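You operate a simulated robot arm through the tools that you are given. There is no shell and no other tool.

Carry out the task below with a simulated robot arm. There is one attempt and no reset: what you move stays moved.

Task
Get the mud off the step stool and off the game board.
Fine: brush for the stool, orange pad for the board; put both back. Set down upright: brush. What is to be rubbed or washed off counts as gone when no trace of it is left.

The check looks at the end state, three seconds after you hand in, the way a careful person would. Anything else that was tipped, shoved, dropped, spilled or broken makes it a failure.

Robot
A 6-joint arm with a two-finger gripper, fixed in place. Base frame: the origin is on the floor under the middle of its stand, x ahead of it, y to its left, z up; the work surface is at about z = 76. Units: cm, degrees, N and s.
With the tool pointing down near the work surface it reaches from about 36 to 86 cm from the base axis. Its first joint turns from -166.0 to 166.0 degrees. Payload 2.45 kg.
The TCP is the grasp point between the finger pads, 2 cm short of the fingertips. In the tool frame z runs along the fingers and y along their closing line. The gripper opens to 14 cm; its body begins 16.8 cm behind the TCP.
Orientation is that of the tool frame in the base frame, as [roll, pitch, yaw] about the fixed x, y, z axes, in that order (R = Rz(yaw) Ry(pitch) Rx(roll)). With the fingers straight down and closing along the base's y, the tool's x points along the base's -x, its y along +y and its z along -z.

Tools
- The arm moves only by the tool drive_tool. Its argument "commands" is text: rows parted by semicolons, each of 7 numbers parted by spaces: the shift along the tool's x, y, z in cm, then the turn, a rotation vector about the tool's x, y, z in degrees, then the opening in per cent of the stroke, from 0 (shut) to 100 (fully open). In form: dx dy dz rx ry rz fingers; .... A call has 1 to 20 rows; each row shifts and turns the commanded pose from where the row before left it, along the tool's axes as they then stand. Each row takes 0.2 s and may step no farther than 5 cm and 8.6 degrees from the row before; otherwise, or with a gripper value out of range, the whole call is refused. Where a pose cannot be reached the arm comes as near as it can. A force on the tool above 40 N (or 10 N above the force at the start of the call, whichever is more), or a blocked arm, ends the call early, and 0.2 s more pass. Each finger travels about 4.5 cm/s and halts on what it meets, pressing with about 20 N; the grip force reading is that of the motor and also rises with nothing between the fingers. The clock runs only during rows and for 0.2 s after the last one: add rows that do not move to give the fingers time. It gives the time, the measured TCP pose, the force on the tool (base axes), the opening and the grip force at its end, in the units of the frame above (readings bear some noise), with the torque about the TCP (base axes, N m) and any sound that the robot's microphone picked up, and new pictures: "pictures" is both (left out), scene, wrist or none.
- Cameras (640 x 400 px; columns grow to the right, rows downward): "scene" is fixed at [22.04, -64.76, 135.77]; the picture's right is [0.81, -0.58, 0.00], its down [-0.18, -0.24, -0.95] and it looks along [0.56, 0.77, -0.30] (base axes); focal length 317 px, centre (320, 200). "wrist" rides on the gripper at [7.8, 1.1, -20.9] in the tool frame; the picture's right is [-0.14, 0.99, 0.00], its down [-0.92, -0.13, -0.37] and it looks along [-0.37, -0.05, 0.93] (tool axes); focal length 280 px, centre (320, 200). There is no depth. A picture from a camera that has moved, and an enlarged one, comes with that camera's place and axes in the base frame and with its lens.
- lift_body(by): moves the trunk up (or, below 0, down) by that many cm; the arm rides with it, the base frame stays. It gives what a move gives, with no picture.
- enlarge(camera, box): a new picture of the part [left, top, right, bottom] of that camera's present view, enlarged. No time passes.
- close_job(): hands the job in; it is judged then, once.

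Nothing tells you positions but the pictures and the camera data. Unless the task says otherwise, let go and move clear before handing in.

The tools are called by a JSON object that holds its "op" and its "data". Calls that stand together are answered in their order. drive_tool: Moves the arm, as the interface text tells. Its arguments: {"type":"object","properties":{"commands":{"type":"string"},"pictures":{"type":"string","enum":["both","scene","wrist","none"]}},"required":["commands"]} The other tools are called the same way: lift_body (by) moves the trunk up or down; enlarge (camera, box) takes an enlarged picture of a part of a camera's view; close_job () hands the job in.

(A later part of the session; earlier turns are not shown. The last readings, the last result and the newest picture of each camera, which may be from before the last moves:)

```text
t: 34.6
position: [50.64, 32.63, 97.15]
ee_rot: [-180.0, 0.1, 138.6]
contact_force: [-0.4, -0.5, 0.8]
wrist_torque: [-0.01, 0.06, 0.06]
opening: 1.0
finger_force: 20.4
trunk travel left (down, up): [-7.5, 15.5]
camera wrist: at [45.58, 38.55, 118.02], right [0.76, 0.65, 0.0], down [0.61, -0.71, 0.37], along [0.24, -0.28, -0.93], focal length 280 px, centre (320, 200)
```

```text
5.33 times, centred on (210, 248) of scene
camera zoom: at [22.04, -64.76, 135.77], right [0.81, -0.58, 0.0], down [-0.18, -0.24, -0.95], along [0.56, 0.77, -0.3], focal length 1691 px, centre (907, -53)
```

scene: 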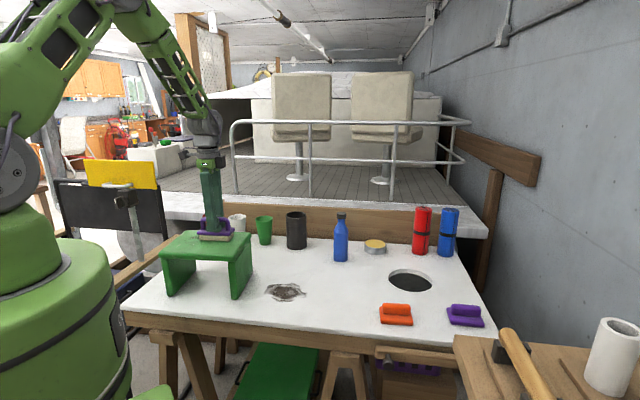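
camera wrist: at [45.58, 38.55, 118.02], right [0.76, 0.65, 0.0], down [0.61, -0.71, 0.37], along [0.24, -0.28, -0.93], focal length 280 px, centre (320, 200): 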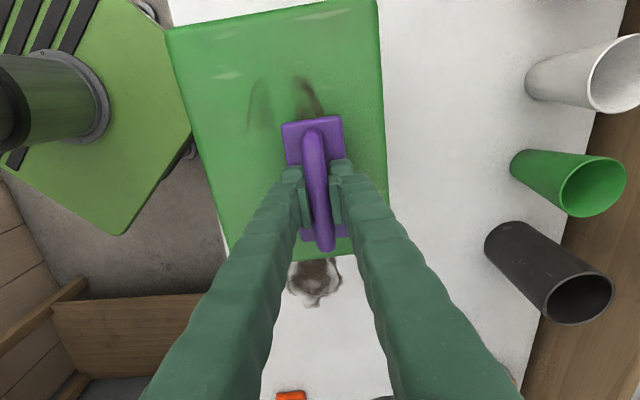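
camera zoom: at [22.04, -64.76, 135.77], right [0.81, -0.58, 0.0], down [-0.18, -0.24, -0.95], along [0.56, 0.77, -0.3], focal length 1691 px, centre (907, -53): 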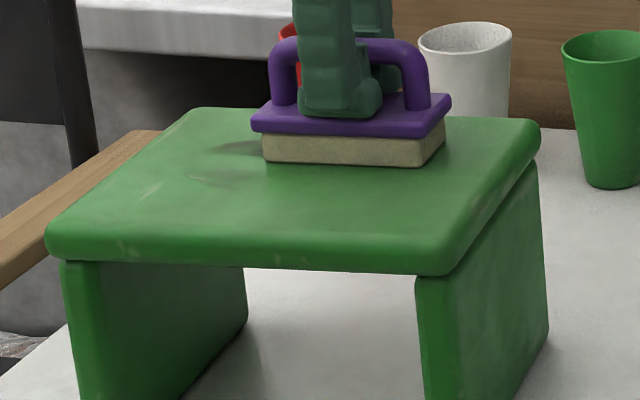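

Only faint arcs remain on the far-left side of the stool top. The press varies along the stroke, so I'll add a small z compensation and keep rubbing on this line.

{"op": "drive_tool", "data": {"commands": "0 0 0.08 0 0 0 0; 1 0 -0.02 0 0 0 0; 1 0 -0.02 0 0 0 0; 1 0 -0.02 0 0 0 0; 1 0 -0.02 0 0 0 0; 1 0 -0.02 0 0 0 0; 1 0 -0.02 0 0 0 0; 1 0 -0.02 0 0 0 0; -1 0 0.02 0 0 0 0; -1 0 0.02 0 0 0 0; -1 0 0.02 0 0 0 0; 1 0 -0.02 0 0 0 0; 1 0 -0.02 0 0 0 0; 1 0 -0.02 0 0 0 0", "pictures": "none"}}

{"op": "drive_tool", "data": {"commands": "-1 0 0.02 0 0 0 0; -1 0 0.02 0 0 0 0; -1 0 0.02 0 0 0 0; -1 0 0.02 0 0 0 0; -1 0 0.02 0 0 0 0; -1 0 0.02 0 0 0 0; -1 0 0.02 0 0 0 0"}}

{"op": "enlarge", "data": {"camera": "wrist", "box": [150, 0, 400, 250]}}

```text
t: 37.6
position: [45.41, 37.22, 97.23]
ee_rot: [-180.0, 0.0, 138.6]
contact_force: [-0.8, -0.3, -1.3]
wrist_torque: [0.01, 0.01, 0.02]
opening: 0.98
finger_force: 20.1
trunk travel left (down, up): [-7.5, 15.5]
```

```text
t: 39.2
position: [50.74, 32.63, 97.22]
ee_rot: [179.9, 0.0, 138.7]
contact_force: [-1.7, 2.5, 8.5]
wrist_torque: [0.11, 0.24, -0.04]
opening: 1.02
finger_force: 20.0
trunk travel left (down, up): [-7.5, 15.5]
camera wrist: at [45.51, 38.61, 118.02], right [0.76, 0.65, 0.0], down [0.61, -0.71, 0.37], along [0.24, -0.28, -0.93], focal length 280 px, centre (320, 200)
```

scene: 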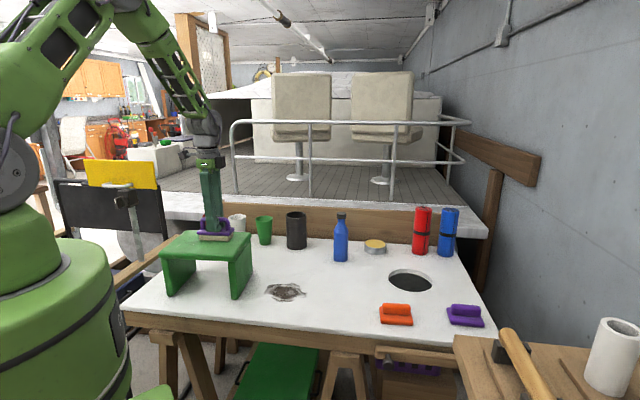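
wrist: 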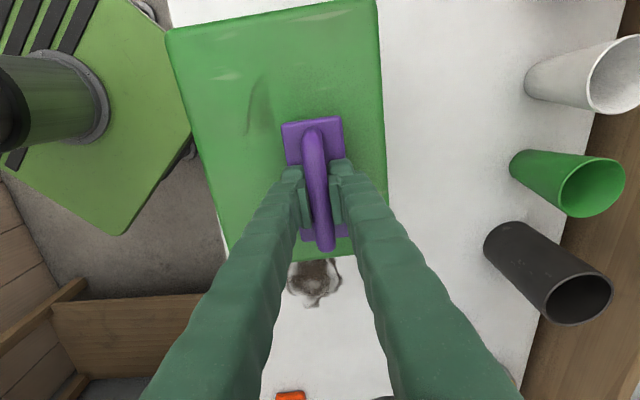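

```text
1.60 times, centred on (275, 125) of wrist
camera zoom: at [45.51, 38.61, 118.02], right [0.76, 0.65, 0.0], down [0.61, -0.71, 0.37], along [0.24, -0.28, -0.93], focal length 449 px, centre (392, 320)
```

zoom: 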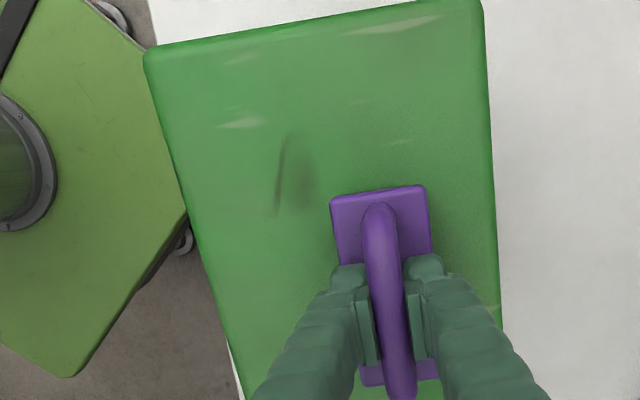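

The right-hand trace is gone; only a thin arc on the left side remains. I'll lift, shift to the left line (y −2.5) and rub there.

{"op": "drive_tool", "data": {"commands": "0 0 -1 0 0 0 0; 0 -2.5 0 0 0 0 0; 0 -2.5 0 0 0 0 0; 0 0 0.5 0 0 0 0; 0 0 0.42 0 0 0 0; 0 0 0 0 0 0 0", "pictures": "none"}}

```text
t: 40.6
position: [47.36, 28.88, 97.21]
ee_rot: [-180.0, -0.1, 138.5]
contact_force: [0.4, 0.1, -1.9]
wrist_torque: [-0.02, -0.04, 0.0]
opening: 1.03
finger_force: 19.9
trunk travel left (down, up): [-7.5, 15.5]
```

{"op": "drive_tool", "data": {"commands": "1 0 0 0 0 0 0; 1 0 0 0 0 0 0; 1 0 0 0 0 0 0; 1 0 0 0 0 0 0; 0 0 0.05 0 0 0 0; 0 0 0 0 0 0 0", "pictures": "none"}}

```text
t: 42.0
position: [44.32, 31.5, 97.22]
ee_rot: [180.0, -0.1, 138.5]
contact_force: [0.1, 0.0, -1.7]
wrist_torque: [-0.03, 0.0, 0.0]
opening: 1.0
finger_force: 20.5
trunk travel left (down, up): [-7.5, 15.5]
```

{"op": "drive_tool", "data": {"commands": "0 0 0.05 0 0 0 0; 0 0 0.05 0 0 0 0; 0 0 0 0 0 0 0", "pictures": "none"}}

```text
t: 42.8
position: [44.35, 31.46, 97.18]
ee_rot: [179.9, 0.0, 138.5]
contact_force: [0.5, -4.9, 19.1]
wrist_torque: [-0.08, 0.02, 0.01]
opening: 1.02
finger_force: 20.0
trunk travel left (down, up): [-7.5, 15.5]
```

{"op": "drive_tool", "data": {"commands": "1 0 -0.015 0 0 0 0; 1 0 -0.015 0 0 0 0; 1 0 -0.015 0 0 0 0; -1 0 0.015 0 0 0 0; -1 0 0.015 0 0 0 0; -1 0 0.015 0 0 0 0; -1 0 0.015 0 0 0 0; -1 0 0.015 0 0 0 0; -1 0 0.015 0 0 0 0; 1 0 -0.015 0 0 0 0; 1 0 -0.015 0 0 0 0; 1 0 -0.015 0 0 0 0; 1 0 -0.015 0 0 0 0; 1 0 -0.015 0 0 0 0; 1 0 -0.015 0 0 0 0; -1 0 0.015 0 0 0 0; -1 0 0.015 0 0 0 0; -1 0 0.015 0 0 0 0"}}

{"op": "enlarge", "data": {"camera": "scene", "box": [150, 210, 270, 285]}}

```text
t: 46.6
position: [44.34, 31.46, 97.09]
ee_rot: [179.9, 0.0, 138.5]
contact_force: [-1.5, 0.9, 15.4]
wrist_torque: [0.21, 0.22, -0.07]
opening: 1.01
finger_force: 19.8
trunk travel left (down, up): [-7.5, 15.5]
camera wrist: at [39.24, 37.37, 117.99], right [0.76, 0.65, 0.0], down [0.61, -0.71, 0.37], along [0.24, -0.28, -0.93], focal length 280 px, centre (320, 200)
```

scene: 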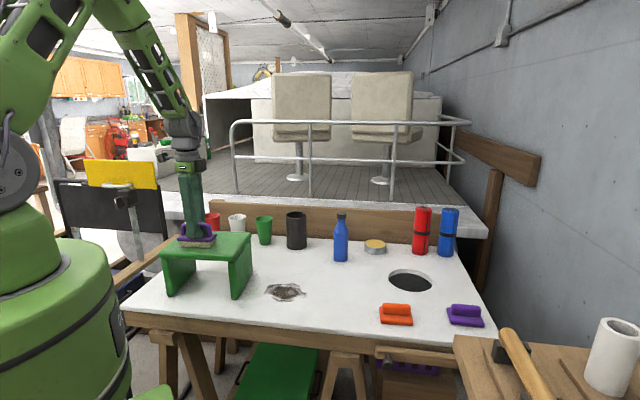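
wrist: 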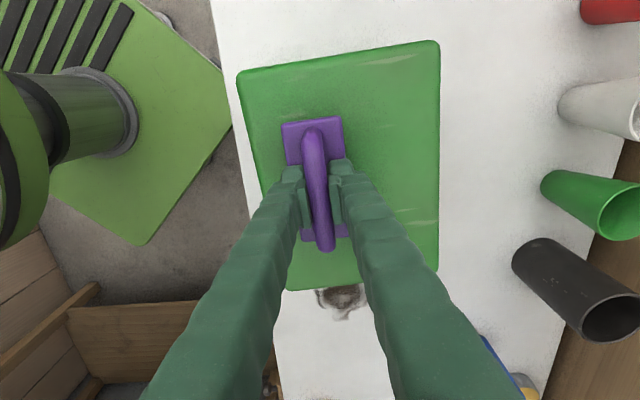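

```text
5.33 times, centred on (210, 248) of scene
camera zoom: at [22.04, -64.76, 135.77], right [0.81, -0.58, 0.0], down [-0.18, -0.24, -0.95], along [0.56, 0.77, -0.3], focal length 1691 px, centre (907, -53)
```

zoom: 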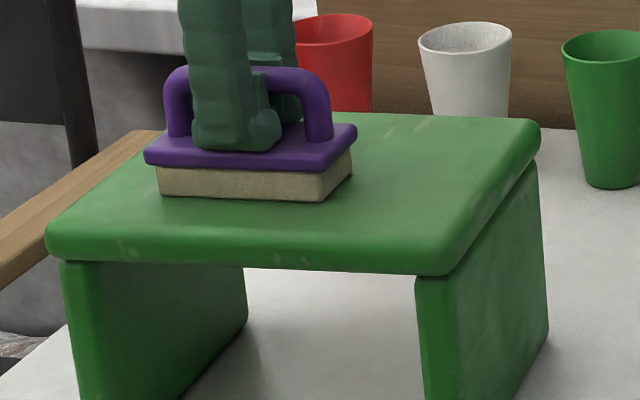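

The stool looks clean around the brush. I'll lift and back off so both cameras can inspect the whole stool top.

{"op": "drive_tool", "data": {"commands": "0 0 -3 0 0 0 0; 0 0 -4 0 0 0 0; -4 0 -3 0 0 0 0; -4.5 0 -2 0 0 0 0; -4.5 0 0 0 0 0 0; -4.5 0 0 0 0 0 0; 0 0 0 0 0 0 0"}}

{"op": "enlarge", "data": {"camera": "scene", "box": [150, 210, 270, 285]}}

{"op": "enlarge", "data": {"camera": "wrist", "box": [180, 0, 420, 150]}}

```text
t: 48.2
position: [57.68, 19.55, 109.06]
ee_rot: [-180.0, 0.0, 138.6]
contact_force: [-0.6, 0.6, -0.7]
wrist_torque: [-0.01, 0.02, -0.02]
opening: 0.99
finger_force: 20.3
trunk travel left (down, up): [-7.5, 15.5]
camera wrist: at [52.63, 25.58, 129.86], right [0.76, 0.65, 0.0], down [0.61, -0.71, 0.37], along [0.24, -0.28, -0.93], focal length 280 px, centre (320, 200)
```

scene: 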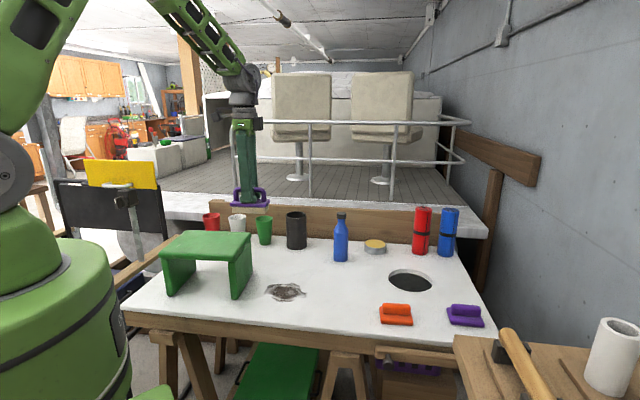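
wrist: 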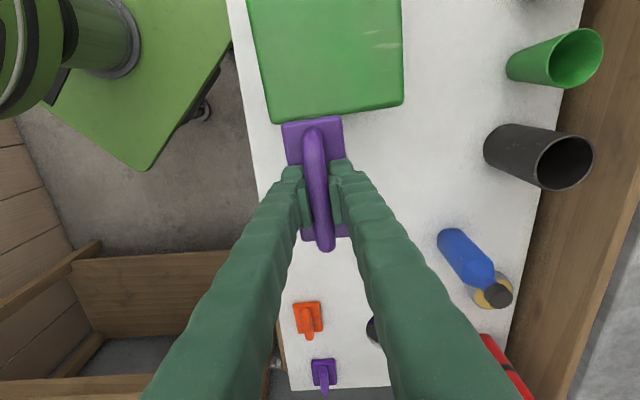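

```text
5.33 times, centred on (210, 248) of scene
camera zoom: at [22.04, -64.76, 135.77], right [0.81, -0.58, 0.0], down [-0.18, -0.24, -0.95], along [0.56, 0.77, -0.3], focal length 1691 px, centre (907, -53)
```

zoom: 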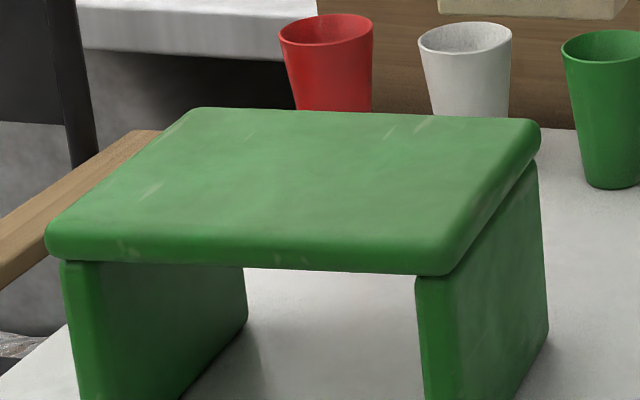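

```text
2.67 times, centred on (300, 75) of wrist
camera zoom: at [52.63, 25.58, 129.86], right [0.76, 0.65, 0.0], down [0.61, -0.71, 0.37], along [0.24, -0.28, -0.93], focal length 748 px, centre (373, 533)
```

zoom: 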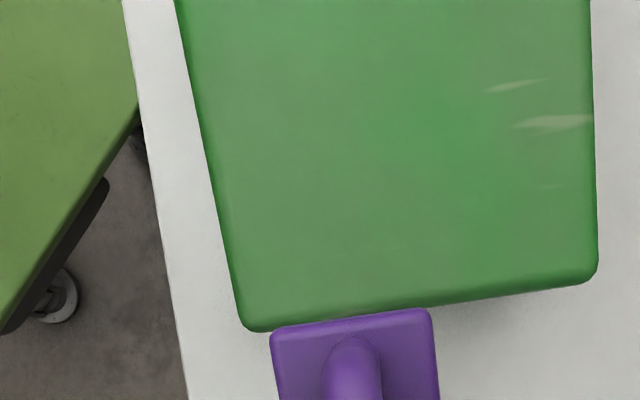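

{"op": "enlarge", "data": {"camera": "scene", "box": [170, 228, 240, 262]}}

{"op": "enlarge", "data": {"camera": "wrist", "box": [240, 0, 410, 70]}}

```text
9.14 times, centred on (205, 245) of scene
camera zoom: at [22.04, -64.76, 135.77], right [0.81, -0.58, 0.0], down [-0.18, -0.24, -0.95], along [0.56, 0.77, -0.3], focal length 2898 px, centre (1371, -211)
```

zoom: 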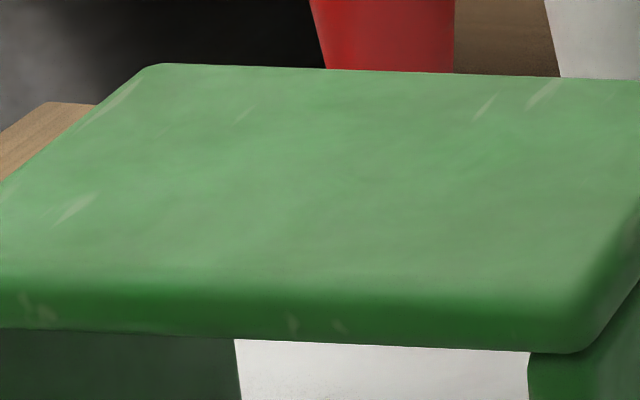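

```text
3.76 times, centred on (325, 35) of wrist
camera zoom: at [52.63, 25.58, 129.86], right [0.76, 0.65, 0.0], down [0.61, -0.71, 0.37], along [0.24, -0.28, -0.93], focal length 1056 px, centre (301, 821)
```

zoom: 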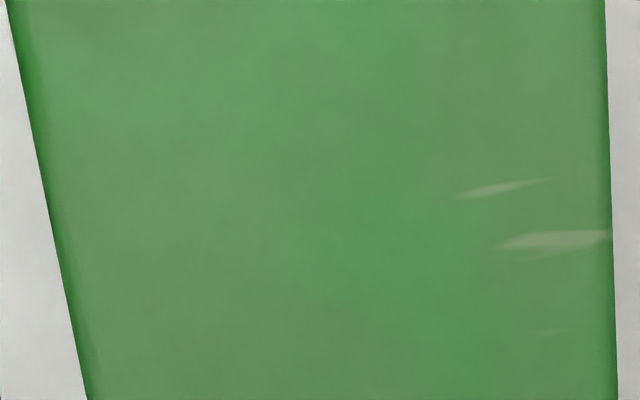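

Both views look clean. While I still hold the brush, I'll do insurance strokes along the back and front margins of where the mud was.

{"op": "drive_tool", "data": {"commands": "4.5 2.2 0 0 0 0 0; 4.5 2.2 0 0 0 0 0; 4.5 2.1 0 0 0 0 0; 0 0 4.5 0 0 0 0; 0 0 4.5 0 0 0 0; 0 0 2 0 0 0 0; 0 0 0.8 0 0 0 0; 0 0 0 0 0 0 0"}}

{"op": "enlarge", "data": {"camera": "wrist", "box": [140, 0, 400, 160]}}

```text
t: 50.0
position: [51.58, 33.82, 97.22]
ee_rot: [180.0, 0.0, 138.5]
contact_force: [-2.5, 0.8, 11.3]
wrist_torque: [0.02, 0.19, -0.04]
opening: 1.02
finger_force: 19.4
trunk travel left (down, up): [-7.5, 15.5]
camera wrist: at [46.47, 39.71, 118.02], right [0.76, 0.65, 0.0], down [0.6, -0.71, 0.37], along [0.24, -0.28, -0.93], focal length 280 px, centre (320, 200)
```

scene: 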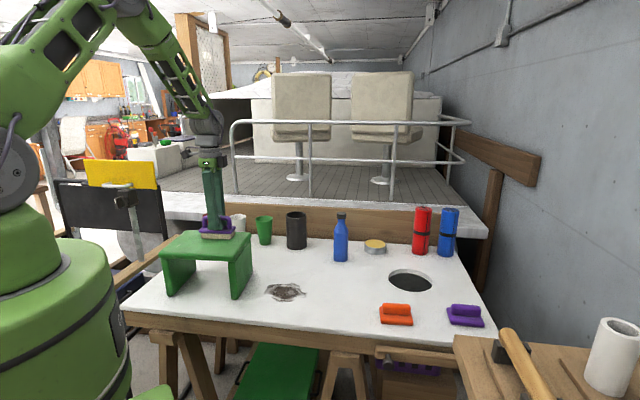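
wrist: 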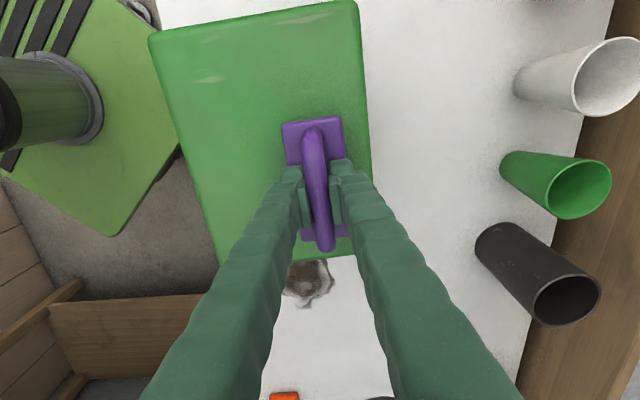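

```text
2.46 times, centred on (270, 80) of wrist
camera zoom: at [46.47, 39.71, 118.02], right [0.76, 0.65, 0.0], down [0.6, -0.71, 0.37], along [0.24, -0.28, -0.93], focal length 690 px, centre (443, 495)
```

zoom: 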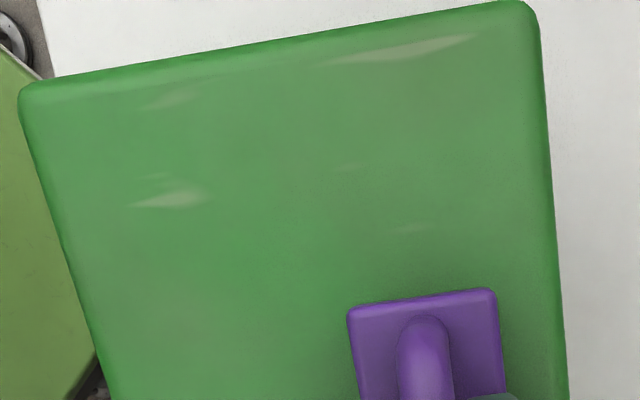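

{"op": "drive_tool", "data": {"commands": "1 0 0 0 0 0 0; 1 0 -0.01 0 0 0 0; 1 0 -0.01 0 0 0 0; 1 0 -0.01 0 0 0 0; 1 0 -0.01 0 0 0 0; 1 0 -0.01 0 0 0 0; 1 0 -0.01 0 0 0 0; -1 0 0.01 0 0 0 0; -1 0 0.01 0 0 0 0; -1 0 0.01 0 0 0 0; -1 0 0.01 0 0 0 0; -1 0 0.01 0 0 0 0; -1 0 0.01 0 0 0 0; -1 0 0.01 0 0 0 0", "pictures": "none"}}

{"op": "drive_tool", "data": {"commands": "0 0 -1 0 0 0 0; 0 -4 0 0 0 0 0; 0 -4 0 0 0 0 0; 0 0 0.5 0 0 0 0; 0 0 0.5 0 0 0 0; 0 0 0 0 0 0 0", "pictures": "none"}}

```text
t: 53.0
position: [51.8, 33.75, 97.23]
ee_rot: [180.0, 0.0, 138.6]
contact_force: [0.3, 0.8, -1.7]
wrist_torque: [0.0, 0.0, 0.0]
opening: 1.0
finger_force: 19.6
trunk travel left (down, up): [-7.5, 15.5]
```

```text
t: 54.4
position: [46.31, 27.65, 97.2]
ee_rot: [180.0, 0.0, 138.6]
contact_force: [0.2, -0.6, -0.7]
wrist_torque: [0.01, 0.01, 0.02]
opening: 1.0
finger_force: 19.9
trunk travel left (down, up): [-7.5, 15.5]
```

{"op": "drive_tool", "data": {"commands": "0 0 0.05 0 0 0 0; 0 0 0.05 0 0 0 0; 1 0 0 0 0 0 0; 1 0 0 0 0 0 0; 1 0 0 0 0 0 0; 1 0 0 0 0 0 0; 1 0 0 0 0 0 0; 1 0 0 0 0 0 0; 1 0 0 0 0 0 0; -1 0 0 0 0 0 0; -1 0 0 0 0 0 0; -1 0 0 0 0 0 0; -1 0 0 0 0 0 0; -1 0 0 0 0 0 0; -1 0 0 0 0 0 0; -1 0 0 0 0 0 0", "pictures": "none"}}

{"op": "drive_tool", "data": {"commands": "0 0 -3 0 0 0 0; 0 0 -4 0 0 0 0; 0 0 -4 0 0 0 0; 0 0 -4 0 0 0 0; 0 -4 -4 0 0 0 0; 0 -4 0 0 0 0 0; 0 -3 0 0 0 0 0; 0 0 0 0 0 0 0"}}

{"op": "enlarge", "data": {"camera": "wrist", "box": [300, 0, 500, 200]}}

{"op": "enlarge", "data": {"camera": "scene", "box": [150, 210, 270, 285]}}

```text
t: 57.8
position: [46.24, 27.71, 97.08]
ee_rot: [-180.0, 0.0, 138.6]
contact_force: [-1.4, 1.8, 16.6]
wrist_torque: [0.05, 0.09, 0.0]
opening: 1.01
finger_force: 20.0
trunk travel left (down, up): [-7.5, 15.5]
```

```text
refused: row 5 steps farther than a row can; nothing moved
```

```text
2.00 times, centred on (400, 100) of wrist
camera zoom: at [41.1, 33.58, 118.0], right [0.76, 0.65, 0.0], down [0.61, -0.71, 0.37], along [0.24, -0.28, -0.93], focal length 561 px, centre (160, 400)
```

zoom: 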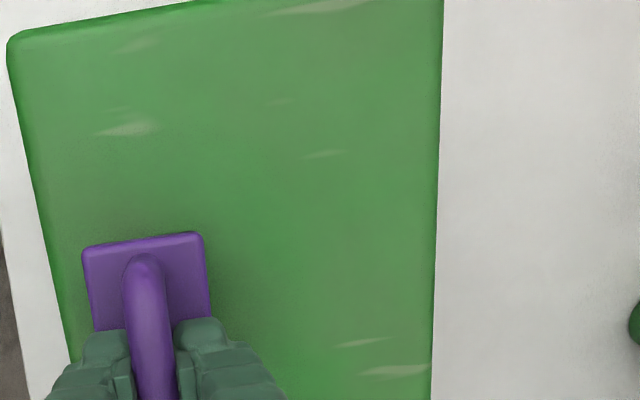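

```text
5.33 times, centred on (210, 248) of scene
camera zoom: at [22.04, -64.76, 135.77], right [0.81, -0.58, 0.0], down [-0.18, -0.24, -0.95], along [0.56, 0.77, -0.3], focal length 1691 px, centre (907, -53)
```

zoom: 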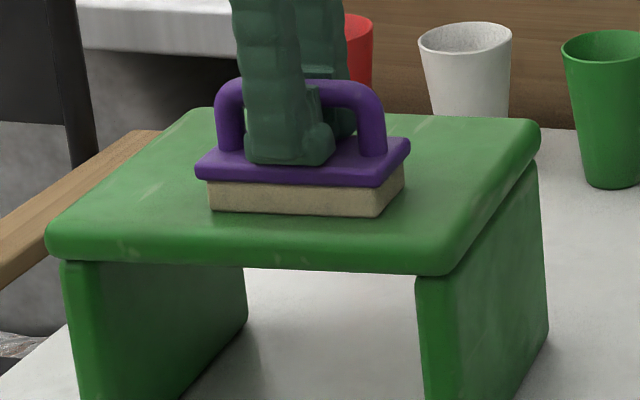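

The stool is clean and hasn't moved. Now I carry the brush back to its original spot at (75.85, -5.63) with yaw 132.7.

{"op": "drive_tool", "data": {"commands": "0 0 -3 0 0 0 0; 0 0 -4.5 0 0 0 0; 0 0 -4.5 0 0 0 0; -4.43 -0.543 0 0 0 0 0; -4.43 -0.543 0 0 0 0 0; -4.43 -0.543 0 0 0 0 0; -4.43 -0.543 0 0 0 0 0; -4.43 -0.543 0 0 0 0 0; -4.43 -0.543 0 0 0 0 0; -4.43 -0.543 0 0 0 0 0; -4.43 -0.543 0 0 0 0 0; -4.43 -0.543 0 0 0 0 0; -4.43 -0.543 0 0 0 0 0; 0 0 0 0 0 5.9 0; 0 0 4.5 0 0 0 0; 0 0 4.5 0 0 0 0; 0 0 4.5 0 0 0 0; 0 0 4.5 0 0 0 0; 0 0 4 0 0 0 0; 0 0 0 0 0 0 0"}}

{"op": "enlarge", "data": {"camera": "scene", "box": [310, 260, 410, 322]}}

```text
t: 62.0
position: [75.86, -5.55, 87.02]
ee_rot: [180.0, 0.1, 132.6]
contact_force: [0.1, -0.1, -1.1]
wrist_torque: [-0.03, -0.01, 0.01]
opening: 0.99
finger_force: 19.6
trunk travel left (down, up): [-7.5, 15.5]
camera wrist: at [71.38, 0.89, 107.87], right [0.82, 0.57, 0.0], down [0.53, -0.76, 0.37], along [0.21, -0.3, -0.93], focal length 280 px, centre (320, 200)
```

scene: 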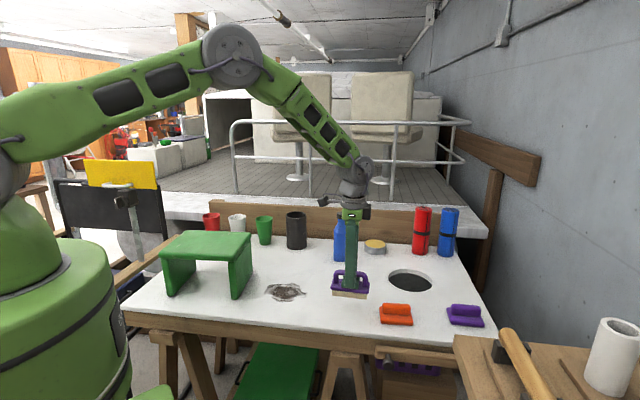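
wrist: 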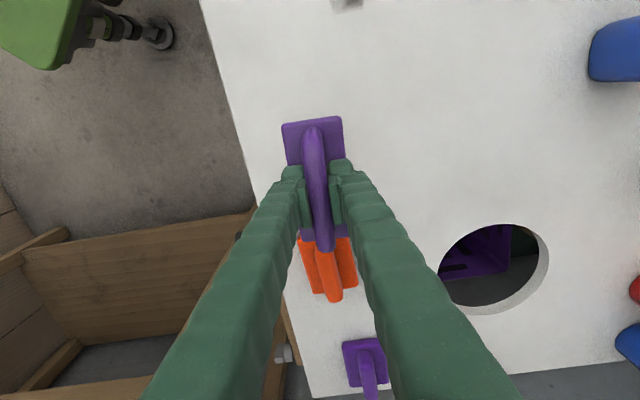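

```text
6.40 times, centred on (360, 291) of scene
camera zoom: at [22.04, -64.76, 135.77], right [0.81, -0.58, 0.0], down [-0.18, -0.24, -0.95], along [0.56, 0.77, -0.3], focal length 2029 px, centre (64, -382)
```

zoom: 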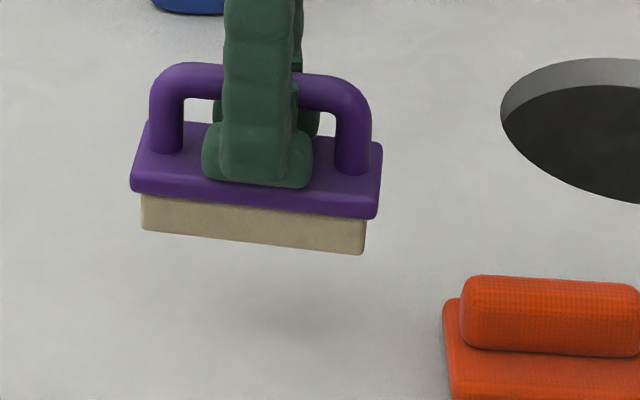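

{"op": "drive_tool", "data": {"commands": "0 0 3 0 0 0 0; 0 0 1.8 0 0 0 0; 0 0 0.3 0 0 0 0; 0 0 0 0 0 0 0", "pictures": "none"}}

{"op": "enlarge", "data": {"camera": "scene", "box": [310, 260, 410, 322]}}

```text
t: 63.0
position: [75.87, -5.53, 81.86]
ee_rot: [180.0, -0.1, 132.7]
contact_force: [-0.2, 0.2, -1.2]
wrist_torque: [0.01, 0.03, -0.01]
opening: 1.0
finger_force: 19.9
trunk travel left (down, up): [-7.5, 15.5]
```

```text
6.40 times, centred on (360, 291) of scene
camera zoom: at [22.04, -64.76, 135.77], right [0.81, -0.58, 0.0], down [-0.18, -0.24, -0.95], along [0.56, 0.77, -0.3], focal length 2029 px, centre (64, -382)
```

zoom: 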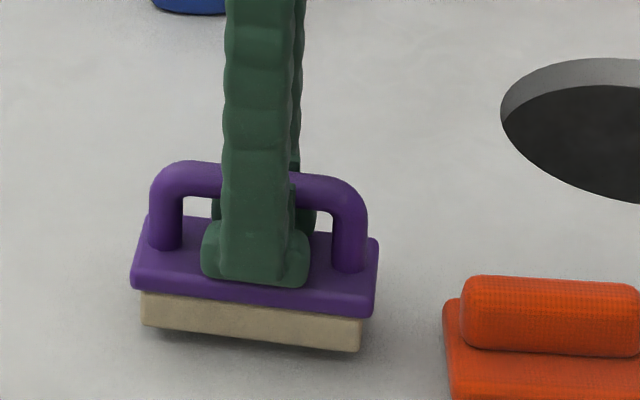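

{"op": "drive_tool", "data": {"commands": "0 0 0.2 0 0 0 0; 0 0 0.2 0 0 0 0; 0 0 0.1 0 0 0 0; 0 0 0 0 0 0 0", "pictures": "none"}}

{"op": "drive_tool", "data": {"commands": "0 0 0.1 0 0 0 0; 0 0 0 0 0 0 0", "pictures": "none"}}

```text
t: 64.0
position: [75.96, -5.55, 81.44]
ee_rot: [179.9, 0.0, 132.6]
contact_force: [0.1, 0.0, -0.8]
wrist_torque: [-0.01, 0.01, -0.01]
opening: 1.0
finger_force: 19.9
trunk travel left (down, up): [-7.5, 15.5]
```

```text
t: 64.6
position: [75.94, -5.62, 81.47]
ee_rot: [180.0, 0.0, 132.6]
contact_force: [0.4, 0.3, -1.7]
wrist_torque: [0.03, 0.0, -0.01]
opening: 1.0
finger_force: 20.0
trunk travel left (down, up): [-7.5, 15.5]
```

{"op": "drive_tool", "data": {"commands": "0 0 0.1 0 0 0 0; 0 0 0 0 0 0 0", "pictures": "none"}}

{"op": "drive_tool", "data": {"commands": "0 0 0.07 0 0 0 0; 0 0 0 0 0 0 0", "pictures": "none"}}

{"op": "enlarge", "data": {"camera": "scene", "box": [310, 260, 410, 322]}}

```text
t: 65.2
position: [75.9, -5.51, 81.41]
ee_rot: [179.9, 0.0, 132.6]
contact_force: [0.9, 0.0, -1.5]
wrist_torque: [-0.01, 0.0, 0.01]
opening: 1.03
finger_force: 19.5
trunk travel left (down, up): [-7.5, 15.5]
```

```text
t: 65.8
position: [75.97, -5.62, 81.27]
ee_rot: [-180.0, 0.0, 132.5]
contact_force: [-0.6, -0.5, -1.6]
wrist_torque: [0.03, -0.01, 0.0]
opening: 1.03
finger_force: 20.0
trunk travel left (down, up): [-7.5, 15.5]
```

```text
6.40 times, centred on (360, 291) of scene
camera zoom: at [22.04, -64.76, 135.77], right [0.81, -0.58, 0.0], down [-0.18, -0.24, -0.95], along [0.56, 0.77, -0.3], focal length 2029 px, centre (64, -382)
```

zoom: 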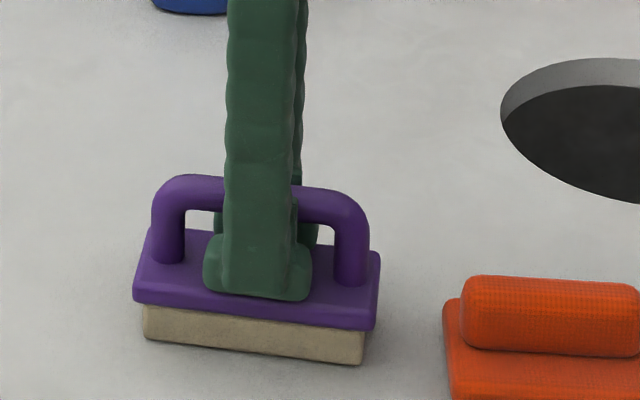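

{"op": "drive_tool", "data": {"commands": "0 0 0.07 0 0 0 0; 0 0 0 0 0 0 0", "pictures": "none"}}

{"op": "drive_tool", "data": {"commands": "0 0 0.06 0 0 0 0; 0 0 0 0 0 0 0", "pictures": "none"}}

```text
t: 66.4
position: [75.95, -5.7, 81.21]
ee_rot: [-179.9, 0.0, 132.6]
contact_force: [0.3, 0.0, -1.7]
wrist_torque: [-0.01, 0.0, 0.0]
opening: 1.02
finger_force: 19.8
trunk travel left (down, up): [-7.5, 15.5]
```

```text
t: 67.0
position: [75.99, -5.61, 81.15]
ee_rot: [-180.0, -0.1, 132.6]
contact_force: [-0.1, -1.4, 2.6]
wrist_torque: [0.0, 0.02, -0.02]
opening: 1.01
finger_force: 19.8
trunk travel left (down, up): [-7.5, 15.5]
```

The brush is touching the board. I'll open the fingers and lift straight up.

{"op": "drive_tool", "data": {"commands": "0 0 0 0 0 0 12; 0 0 0 0 0 0 20; 0 0 0 0 0 0 28; 0 0 0 0 0 0 28; 0 0 -0.5 0 0 0 30; 0 0 -1.5 0 0 0 30; 0 0 -4 0 0 0 30; 0 0 -4 0 0 0 30; 0 0 -4 0 0 0 30; 0 0 0 0 0 0 30"}}

{"op": "enlarge", "data": {"camera": "scene", "box": [320, 280, 420, 342]}}

{"op": "enlarge", "data": {"camera": "wrist", "box": [240, 100, 440, 360]}}

```text
t: 69.2
position: [75.65, -5.14, 95.22]
ee_rot: [180.0, 0.0, 132.6]
contact_force: [0.0, -0.4, 0.4]
wrist_torque: [-0.04, -0.05, 0.0]
opening: 4.19
finger_force: 0.1
trunk travel left (down, up): [-7.5, 15.5]
camera wrist: at [71.34, 1.11, 116.08], right [0.82, 0.57, 0.0], down [0.53, -0.76, 0.37], along [0.21, -0.3, -0.93], focal length 280 px, centre (320, 200)
```

scene: 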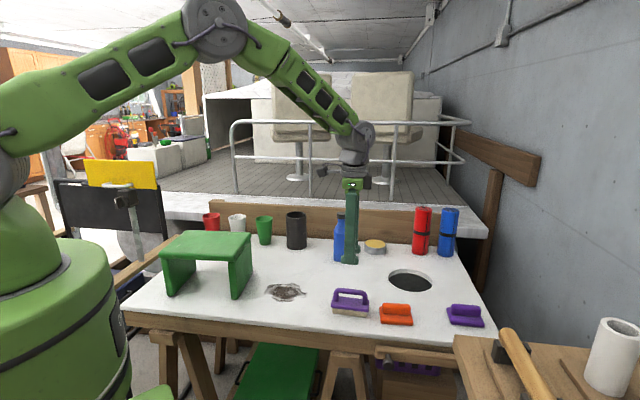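
wrist: 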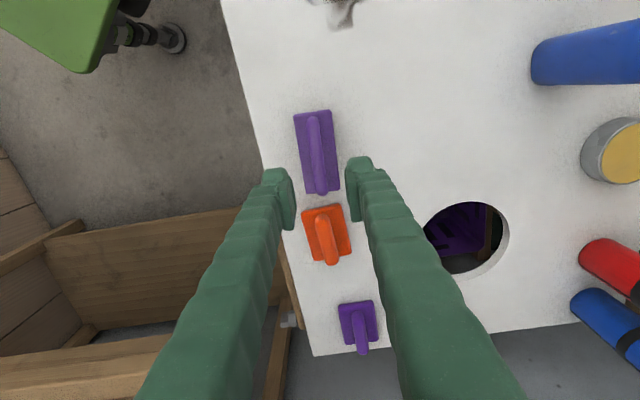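

```text
6.40 times, centred on (370, 311) of scene
camera zoom: at [22.04, -64.76, 135.77], right [0.81, -0.58, 0.0], down [-0.18, -0.24, -0.95], along [0.56, 0.77, -0.3], focal length 2029 px, centre (0, -510)
```

zoom: 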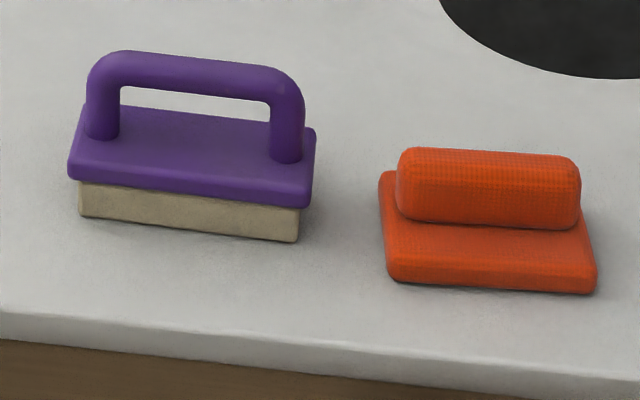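

```text
1.54 times, centred on (340, 230) of wrist
camera zoom: at [71.34, 1.11, 116.08], right [0.82, 0.57, 0.0], down [0.53, -0.76, 0.37], along [0.21, -0.3, -0.93], focal length 431 px, centre (289, 154)
```

zoom: 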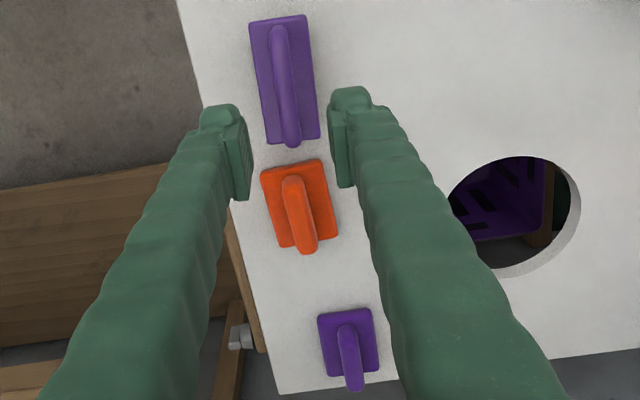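

The brush is back within about 0.15 cm of where it was and standing upright. The orange pad is centred near (84.3, -15.6) with its long axis at about -42°, right at the reach edge, so I'll move over it carefully.

{"op": "drive_tool", "data": {"commands": "-4.3 -0.2 0 0 0 0 40; -4.3 -0.2 0 0 0 0 45; -4.3 -0.2 0 0 0 0 45; 0 0 0 0 0 -5 45; 0 0 0 0 0 0 45"}}

{"op": "enlarge", "data": {"camera": "wrist", "box": [240, 80, 440, 280]}}

```text
t: 70.4
position: [84.2, -15.39, 95.12]
ee_rot: [-180.0, 0.0, 137.7]
contact_force: [0.5, -0.4, 0.6]
wrist_torque: [-0.07, -0.01, 0.02]
opening: 6.3
finger_force: 0.0
trunk travel left (down, up): [-7.5, 15.5]
camera wrist: at [79.24, -9.33, 116.01], right [0.77, 0.64, 0.0], down [0.59, -0.71, 0.37], along [0.24, -0.28, -0.93], focal length 280 px, centre (320, 200)
```

scene: 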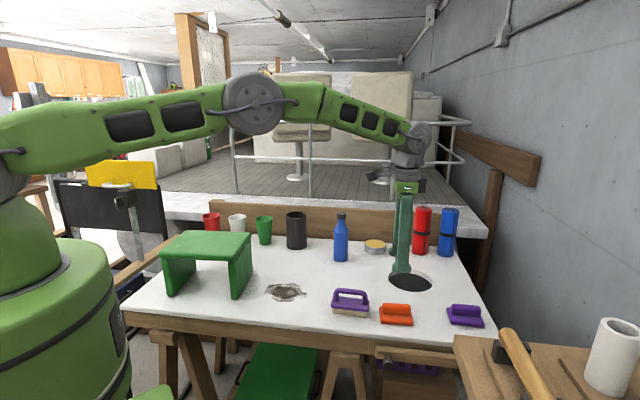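
wrist: 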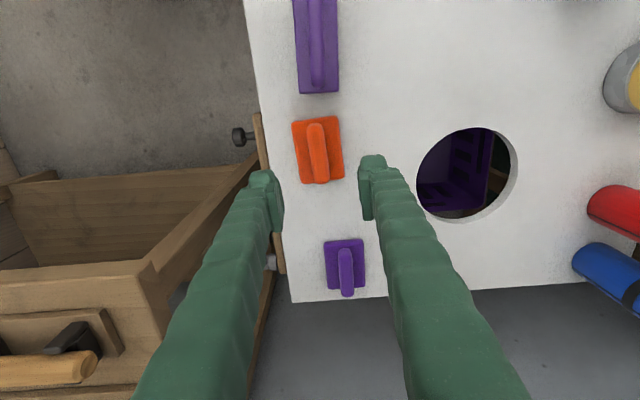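

```text
2.00 times, centred on (340, 180) of wrist
camera zoom: at [79.24, -9.33, 116.01], right [0.77, 0.64, 0.0], down [0.59, -0.71, 0.37], along [0.24, -0.28, -0.93], focal length 561 px, centre (280, 240)
```

zoom: 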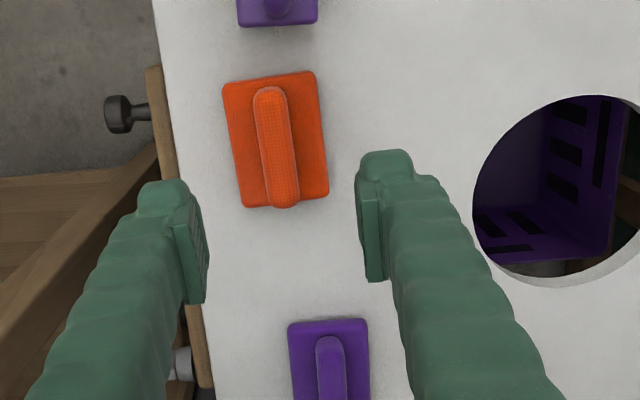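

Aligned over the pad within a couple of millimetres. I'll descend partway and check in the scene view.

{"op": "drive_tool", "data": {"commands": "0 -0.15 4.5 0 0 0 45; 0 0 4.5 0 0 0 45; 0 0 2.5 0 0 0 45; 0 0 0 0 0 0 45"}}

{"op": "enlarge", "data": {"camera": "scene", "box": [350, 275, 450, 337]}}

{"op": "enlarge", "data": {"camera": "wrist", "box": [240, 80, 440, 280]}}

```text
t: 71.4
position: [84.25, -15.38, 83.63]
ee_rot: [-179.9, -0.1, 137.5]
contact_force: [-0.2, -0.2, 0.7]
wrist_torque: [0.01, 0.01, 0.0]
opening: 6.33
finger_force: 0.1
trunk travel left (down, up): [-7.5, 15.5]
camera wrist: at [79.25, -9.42, 104.37], right [0.77, 0.64, 0.0], down [0.59, -0.71, 0.37], along [0.24, -0.28, -0.93], focal length 280 px, centre (320, 200)
```

scene: 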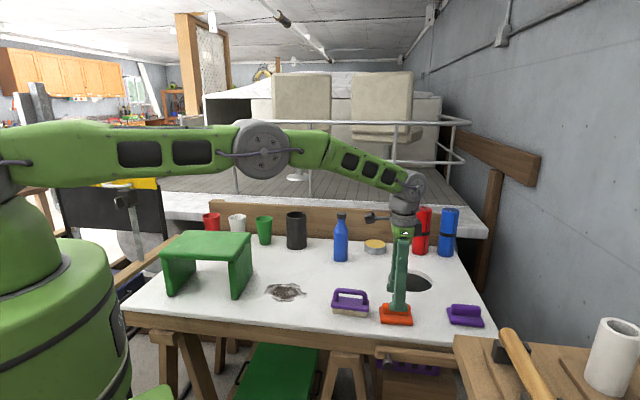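
wrist: 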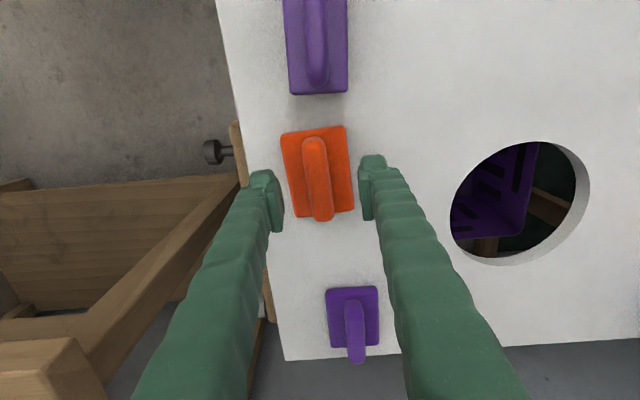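

```text
6.40 times, centred on (400, 306) of scene
camera zoom: at [22.04, -64.76, 135.77], right [0.81, -0.58, 0.0], down [-0.18, -0.24, -0.95], along [0.56, 0.77, -0.3], focal length 2029 px, centre (-192, -478)
```

zoom: 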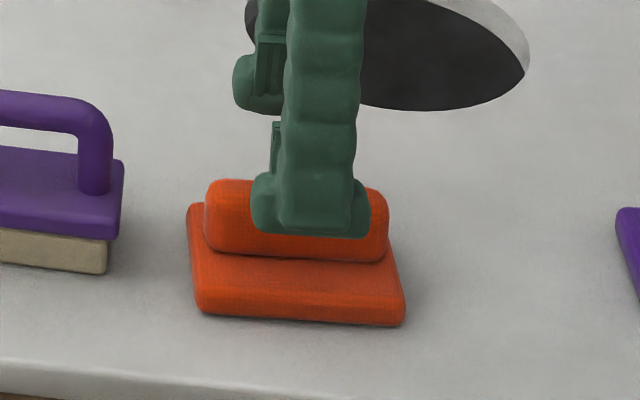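

```text
2.00 times, centred on (340, 180) of wrist
camera zoom: at [79.25, -9.42, 104.37], right [0.77, 0.64, 0.0], down [0.59, -0.71, 0.37], along [0.24, -0.28, -0.93], focal length 561 px, centre (280, 240)
```

zoom: 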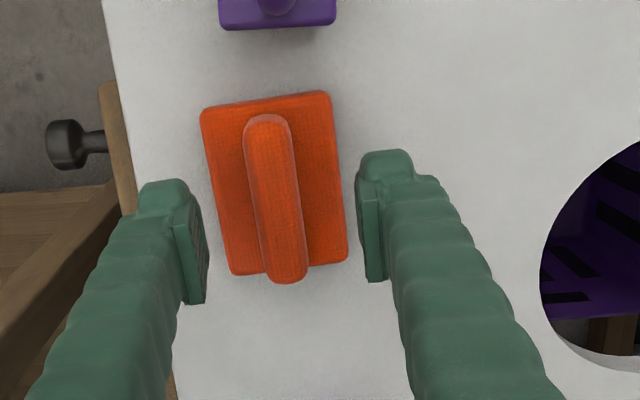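

{"op": "drive_tool", "data": {"commands": "0 0 0 0 0 0 32; 0 0 0 0 0 0 32; 0 0 1.2 0 0 0 32; 0 0 1.0 0 0 0 32; 0 0 0.4 0 0 0 32; 0 0 0 0 0 0 32", "pictures": "none"}}

{"op": "enlarge", "data": {"camera": "scene", "box": [350, 275, 450, 337]}}

```text
t: 72.8
position: [84.11, -15.61, 81.04]
ee_rot: [-179.9, 0.1, 137.7]
contact_force: [-0.1, -0.2, -0.5]
wrist_torque: [0.03, 0.0, 0.01]
opening: 4.48
finger_force: 0.1
trunk travel left (down, up): [-7.5, 15.5]
```

```text
6.40 times, centred on (400, 306) of scene
camera zoom: at [22.04, -64.76, 135.77], right [0.81, -0.58, 0.0], down [-0.18, -0.24, -0.95], along [0.56, 0.77, -0.3], focal length 2029 px, centre (-192, -478)
```

zoom: 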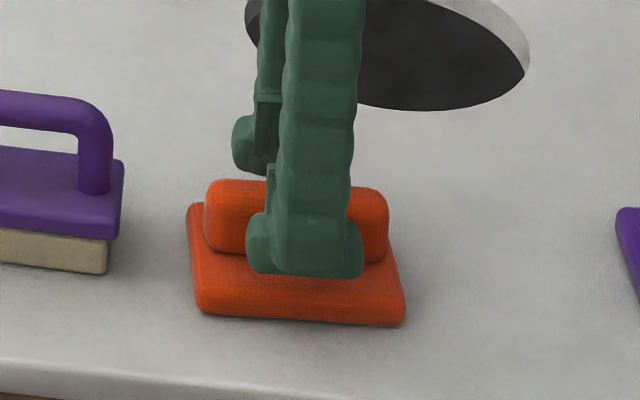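

{"op": "drive_tool", "data": {"commands": "0 0 0.2 0 0 0 32; 0 0 0.1 0 0 0 32; 0 0 0 0 0 0 32", "pictures": "none"}}

{"op": "drive_tool", "data": {"commands": "0 0 0.15 0 0 0 32; 0 0 0 0 0 0 32", "pictures": "none"}}

{"op": "drive_tool", "data": {"commands": "0 0 0.15 0 0 0 32; 0 0 0 0 0 0 32", "pictures": "none"}}

{"op": "enlarge", "data": {"camera": "scene", "box": [350, 275, 450, 337]}}

```text
t: 73.6
position: [84.07, -15.61, 80.82]
ee_rot: [-180.0, 0.0, 137.6]
contact_force: [0.1, -0.5, 0.4]
wrist_torque: [0.01, 0.02, -0.01]
opening: 4.47
finger_force: 0.0
trunk travel left (down, up): [-7.5, 15.5]
```

```text
t: 74.2
position: [84.3, -15.73, 80.54]
ee_rot: [-179.9, 0.0, 137.5]
contact_force: [-0.6, -0.4, 0.6]
wrist_torque: [0.0, -0.05, 0.01]
opening: 4.5
finger_force: 0.0
trunk travel left (down, up): [-7.5, 15.5]
```

```text
t: 74.8
position: [84.28, -15.62, 80.41]
ee_rot: [-180.0, 0.0, 137.6]
contact_force: [0.1, -0.5, -0.2]
wrist_torque: [-0.01, -0.02, -0.02]
opening: 4.5
finger_force: 0.1
trunk travel left (down, up): [-7.5, 15.5]
```

```text
6.40 times, centred on (400, 306) of scene
camera zoom: at [22.04, -64.76, 135.77], right [0.81, -0.58, 0.0], down [-0.18, -0.24, -0.95], along [0.56, 0.77, -0.3], focal length 2029 px, centre (-192, -478)
```

zoom: 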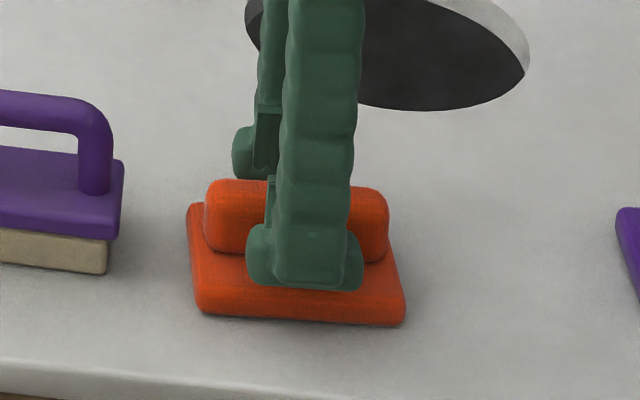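

{"op": "drive_tool", "data": {"commands": "0 0 0.15 0 0 0 32; 0 0 0 0 0 0 32", "pictures": "none"}}

{"op": "drive_tool", "data": {"commands": "0 0 0.15 0 0 0 32; 0 0 0 0 0 0 32", "pictures": "none"}}

```text
t: 75.4
position: [84.21, -15.58, 80.29]
ee_rot: [179.9, 0.0, 137.7]
contact_force: [0.2, -0.1, -0.3]
wrist_torque: [-0.01, -0.03, 0.0]
opening: 4.49
finger_force: 0.2
trunk travel left (down, up): [-7.5, 15.5]
```

```text
t: 76.0
position: [84.21, -15.64, 80.11]
ee_rot: [180.0, 0.0, 137.6]
contact_force: [-0.8, -0.3, -0.3]
wrist_torque: [0.0, 0.02, 0.03]
opening: 4.47
finger_force: 0.0
trunk travel left (down, up): [-7.5, 15.5]
```

{"op": "drive_tool", "data": {"commands": "0 0 0.15 0 0 0 32; 0 0 0 0 0 0 32", "pictures": "none"}}

{"op": "drive_tool", "data": {"commands": "0 0 0.12 0 0 0 32; 0 0 0 0 0 0 32", "pictures": "none"}}

{"op": "enlarge", "data": {"camera": "scene", "box": [350, 275, 450, 337]}}

```text
t: 76.6
position: [84.14, -15.57, 79.89]
ee_rot: [-179.9, 0.0, 137.6]
contact_force: [0.1, -0.2, 0.1]
wrist_torque: [0.0, 0.01, -0.02]
opening: 4.49
finger_force: 0.1
trunk travel left (down, up): [-7.5, 15.5]
```

```text
t: 77.2
position: [84.19, -15.71, 79.79]
ee_rot: [-180.0, -0.1, 137.6]
contact_force: [0.6, -0.7, -0.8]
wrist_torque: [0.05, 0.0, -0.03]
opening: 4.49
finger_force: 0.2
trunk travel left (down, up): [-7.5, 15.5]
```

```text
6.40 times, centred on (400, 306) of scene
camera zoom: at [22.04, -64.76, 135.77], right [0.81, -0.58, 0.0], down [-0.18, -0.24, -0.95], along [0.56, 0.77, -0.3], focal length 2029 px, centre (-192, -478)
```

zoom: 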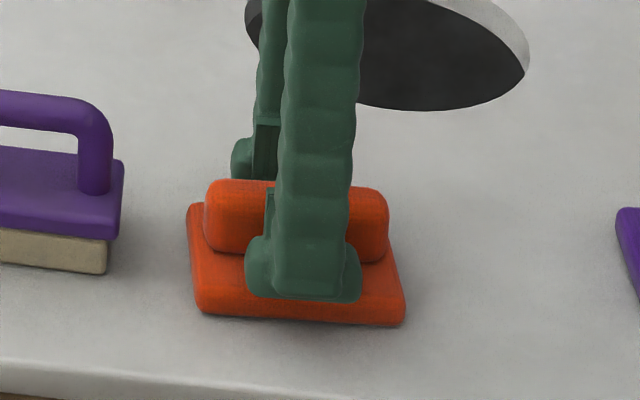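

{"op": "drive_tool", "data": {"commands": "0 0 0.12 0 0 0 30; 0 0 0 0 0 0 30", "pictures": "none"}}

{"op": "drive_tool", "data": {"commands": "0 0 0.1 0 0 0 30; 0 0 0 0 0 0 30", "pictures": "none"}}

```text
t: 77.8
position: [84.19, -15.65, 79.69]
ee_rot: [180.0, 0.0, 137.5]
contact_force: [0.3, 0.7, 0.0]
wrist_torque: [-0.01, 0.0, 0.02]
opening: 4.18
finger_force: 0.0
trunk travel left (down, up): [-7.5, 15.5]
```

```text
t: 78.4
position: [84.08, -15.62, 79.57]
ee_rot: [179.9, 0.0, 137.7]
contact_force: [0.1, 1.0, -0.4]
wrist_torque: [-0.03, -0.02, 0.0]
opening: 4.18
finger_force: 0.1
trunk travel left (down, up): [-7.5, 15.5]
```

Depth is good, with the fingertips around the handle and just above the pad base. I'll close the fingers.

{"op": "drive_tool", "data": {"commands": "0 0 0 0 0 0 18; 0 0 0 0 0 0 8; 0 0 0 0 0 0 0; 0 0 0 0 0 0 0; 0 0 0 0 0 0 0; 0 0 0 0 0 0 0"}}

{"op": "enlarge", "data": {"camera": "scene", "box": [350, 275, 450, 337]}}

```text
t: 79.8
position: [84.11, -15.64, 79.55]
ee_rot: [180.0, -0.1, 137.5]
contact_force: [-0.6, -0.1, -0.1]
wrist_torque: [-0.02, -0.01, -0.01]
opening: 2.09
finger_force: 19.9
trunk travel left (down, up): [-7.5, 15.5]
camera wrist: at [79.17, -9.61, 100.48], right [0.77, 0.64, 0.0], down [0.59, -0.71, 0.37], along [0.24, -0.28, -0.93], focal length 280 px, centre (320, 200)
```

scene: 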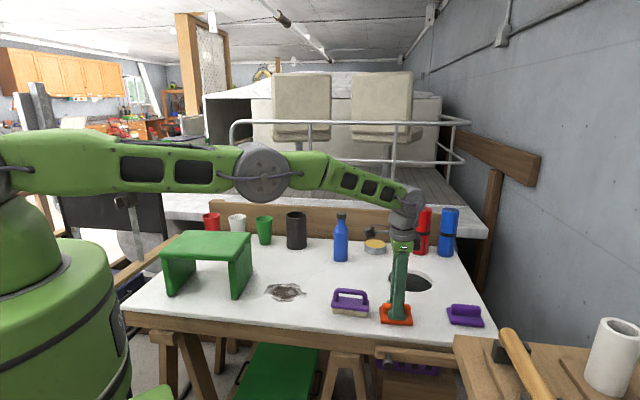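
wrist: 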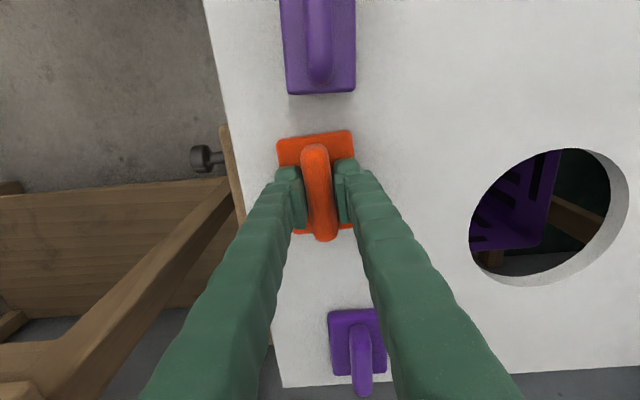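

```text
6.40 times, centred on (400, 306) of scene
camera zoom: at [22.04, -64.76, 135.77], right [0.81, -0.58, 0.0], down [-0.18, -0.24, -0.95], along [0.56, 0.77, -0.3], focal length 2029 px, centre (-192, -478)
```

zoom: 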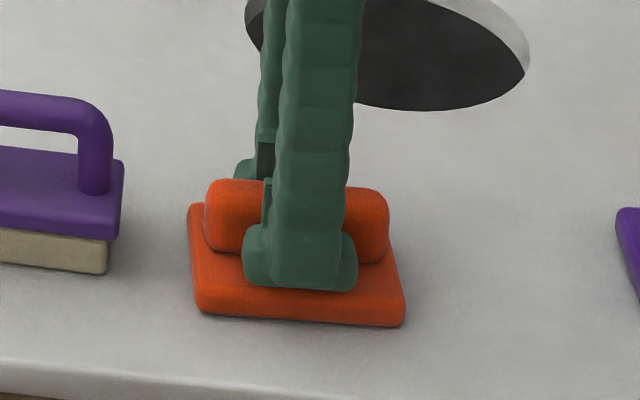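

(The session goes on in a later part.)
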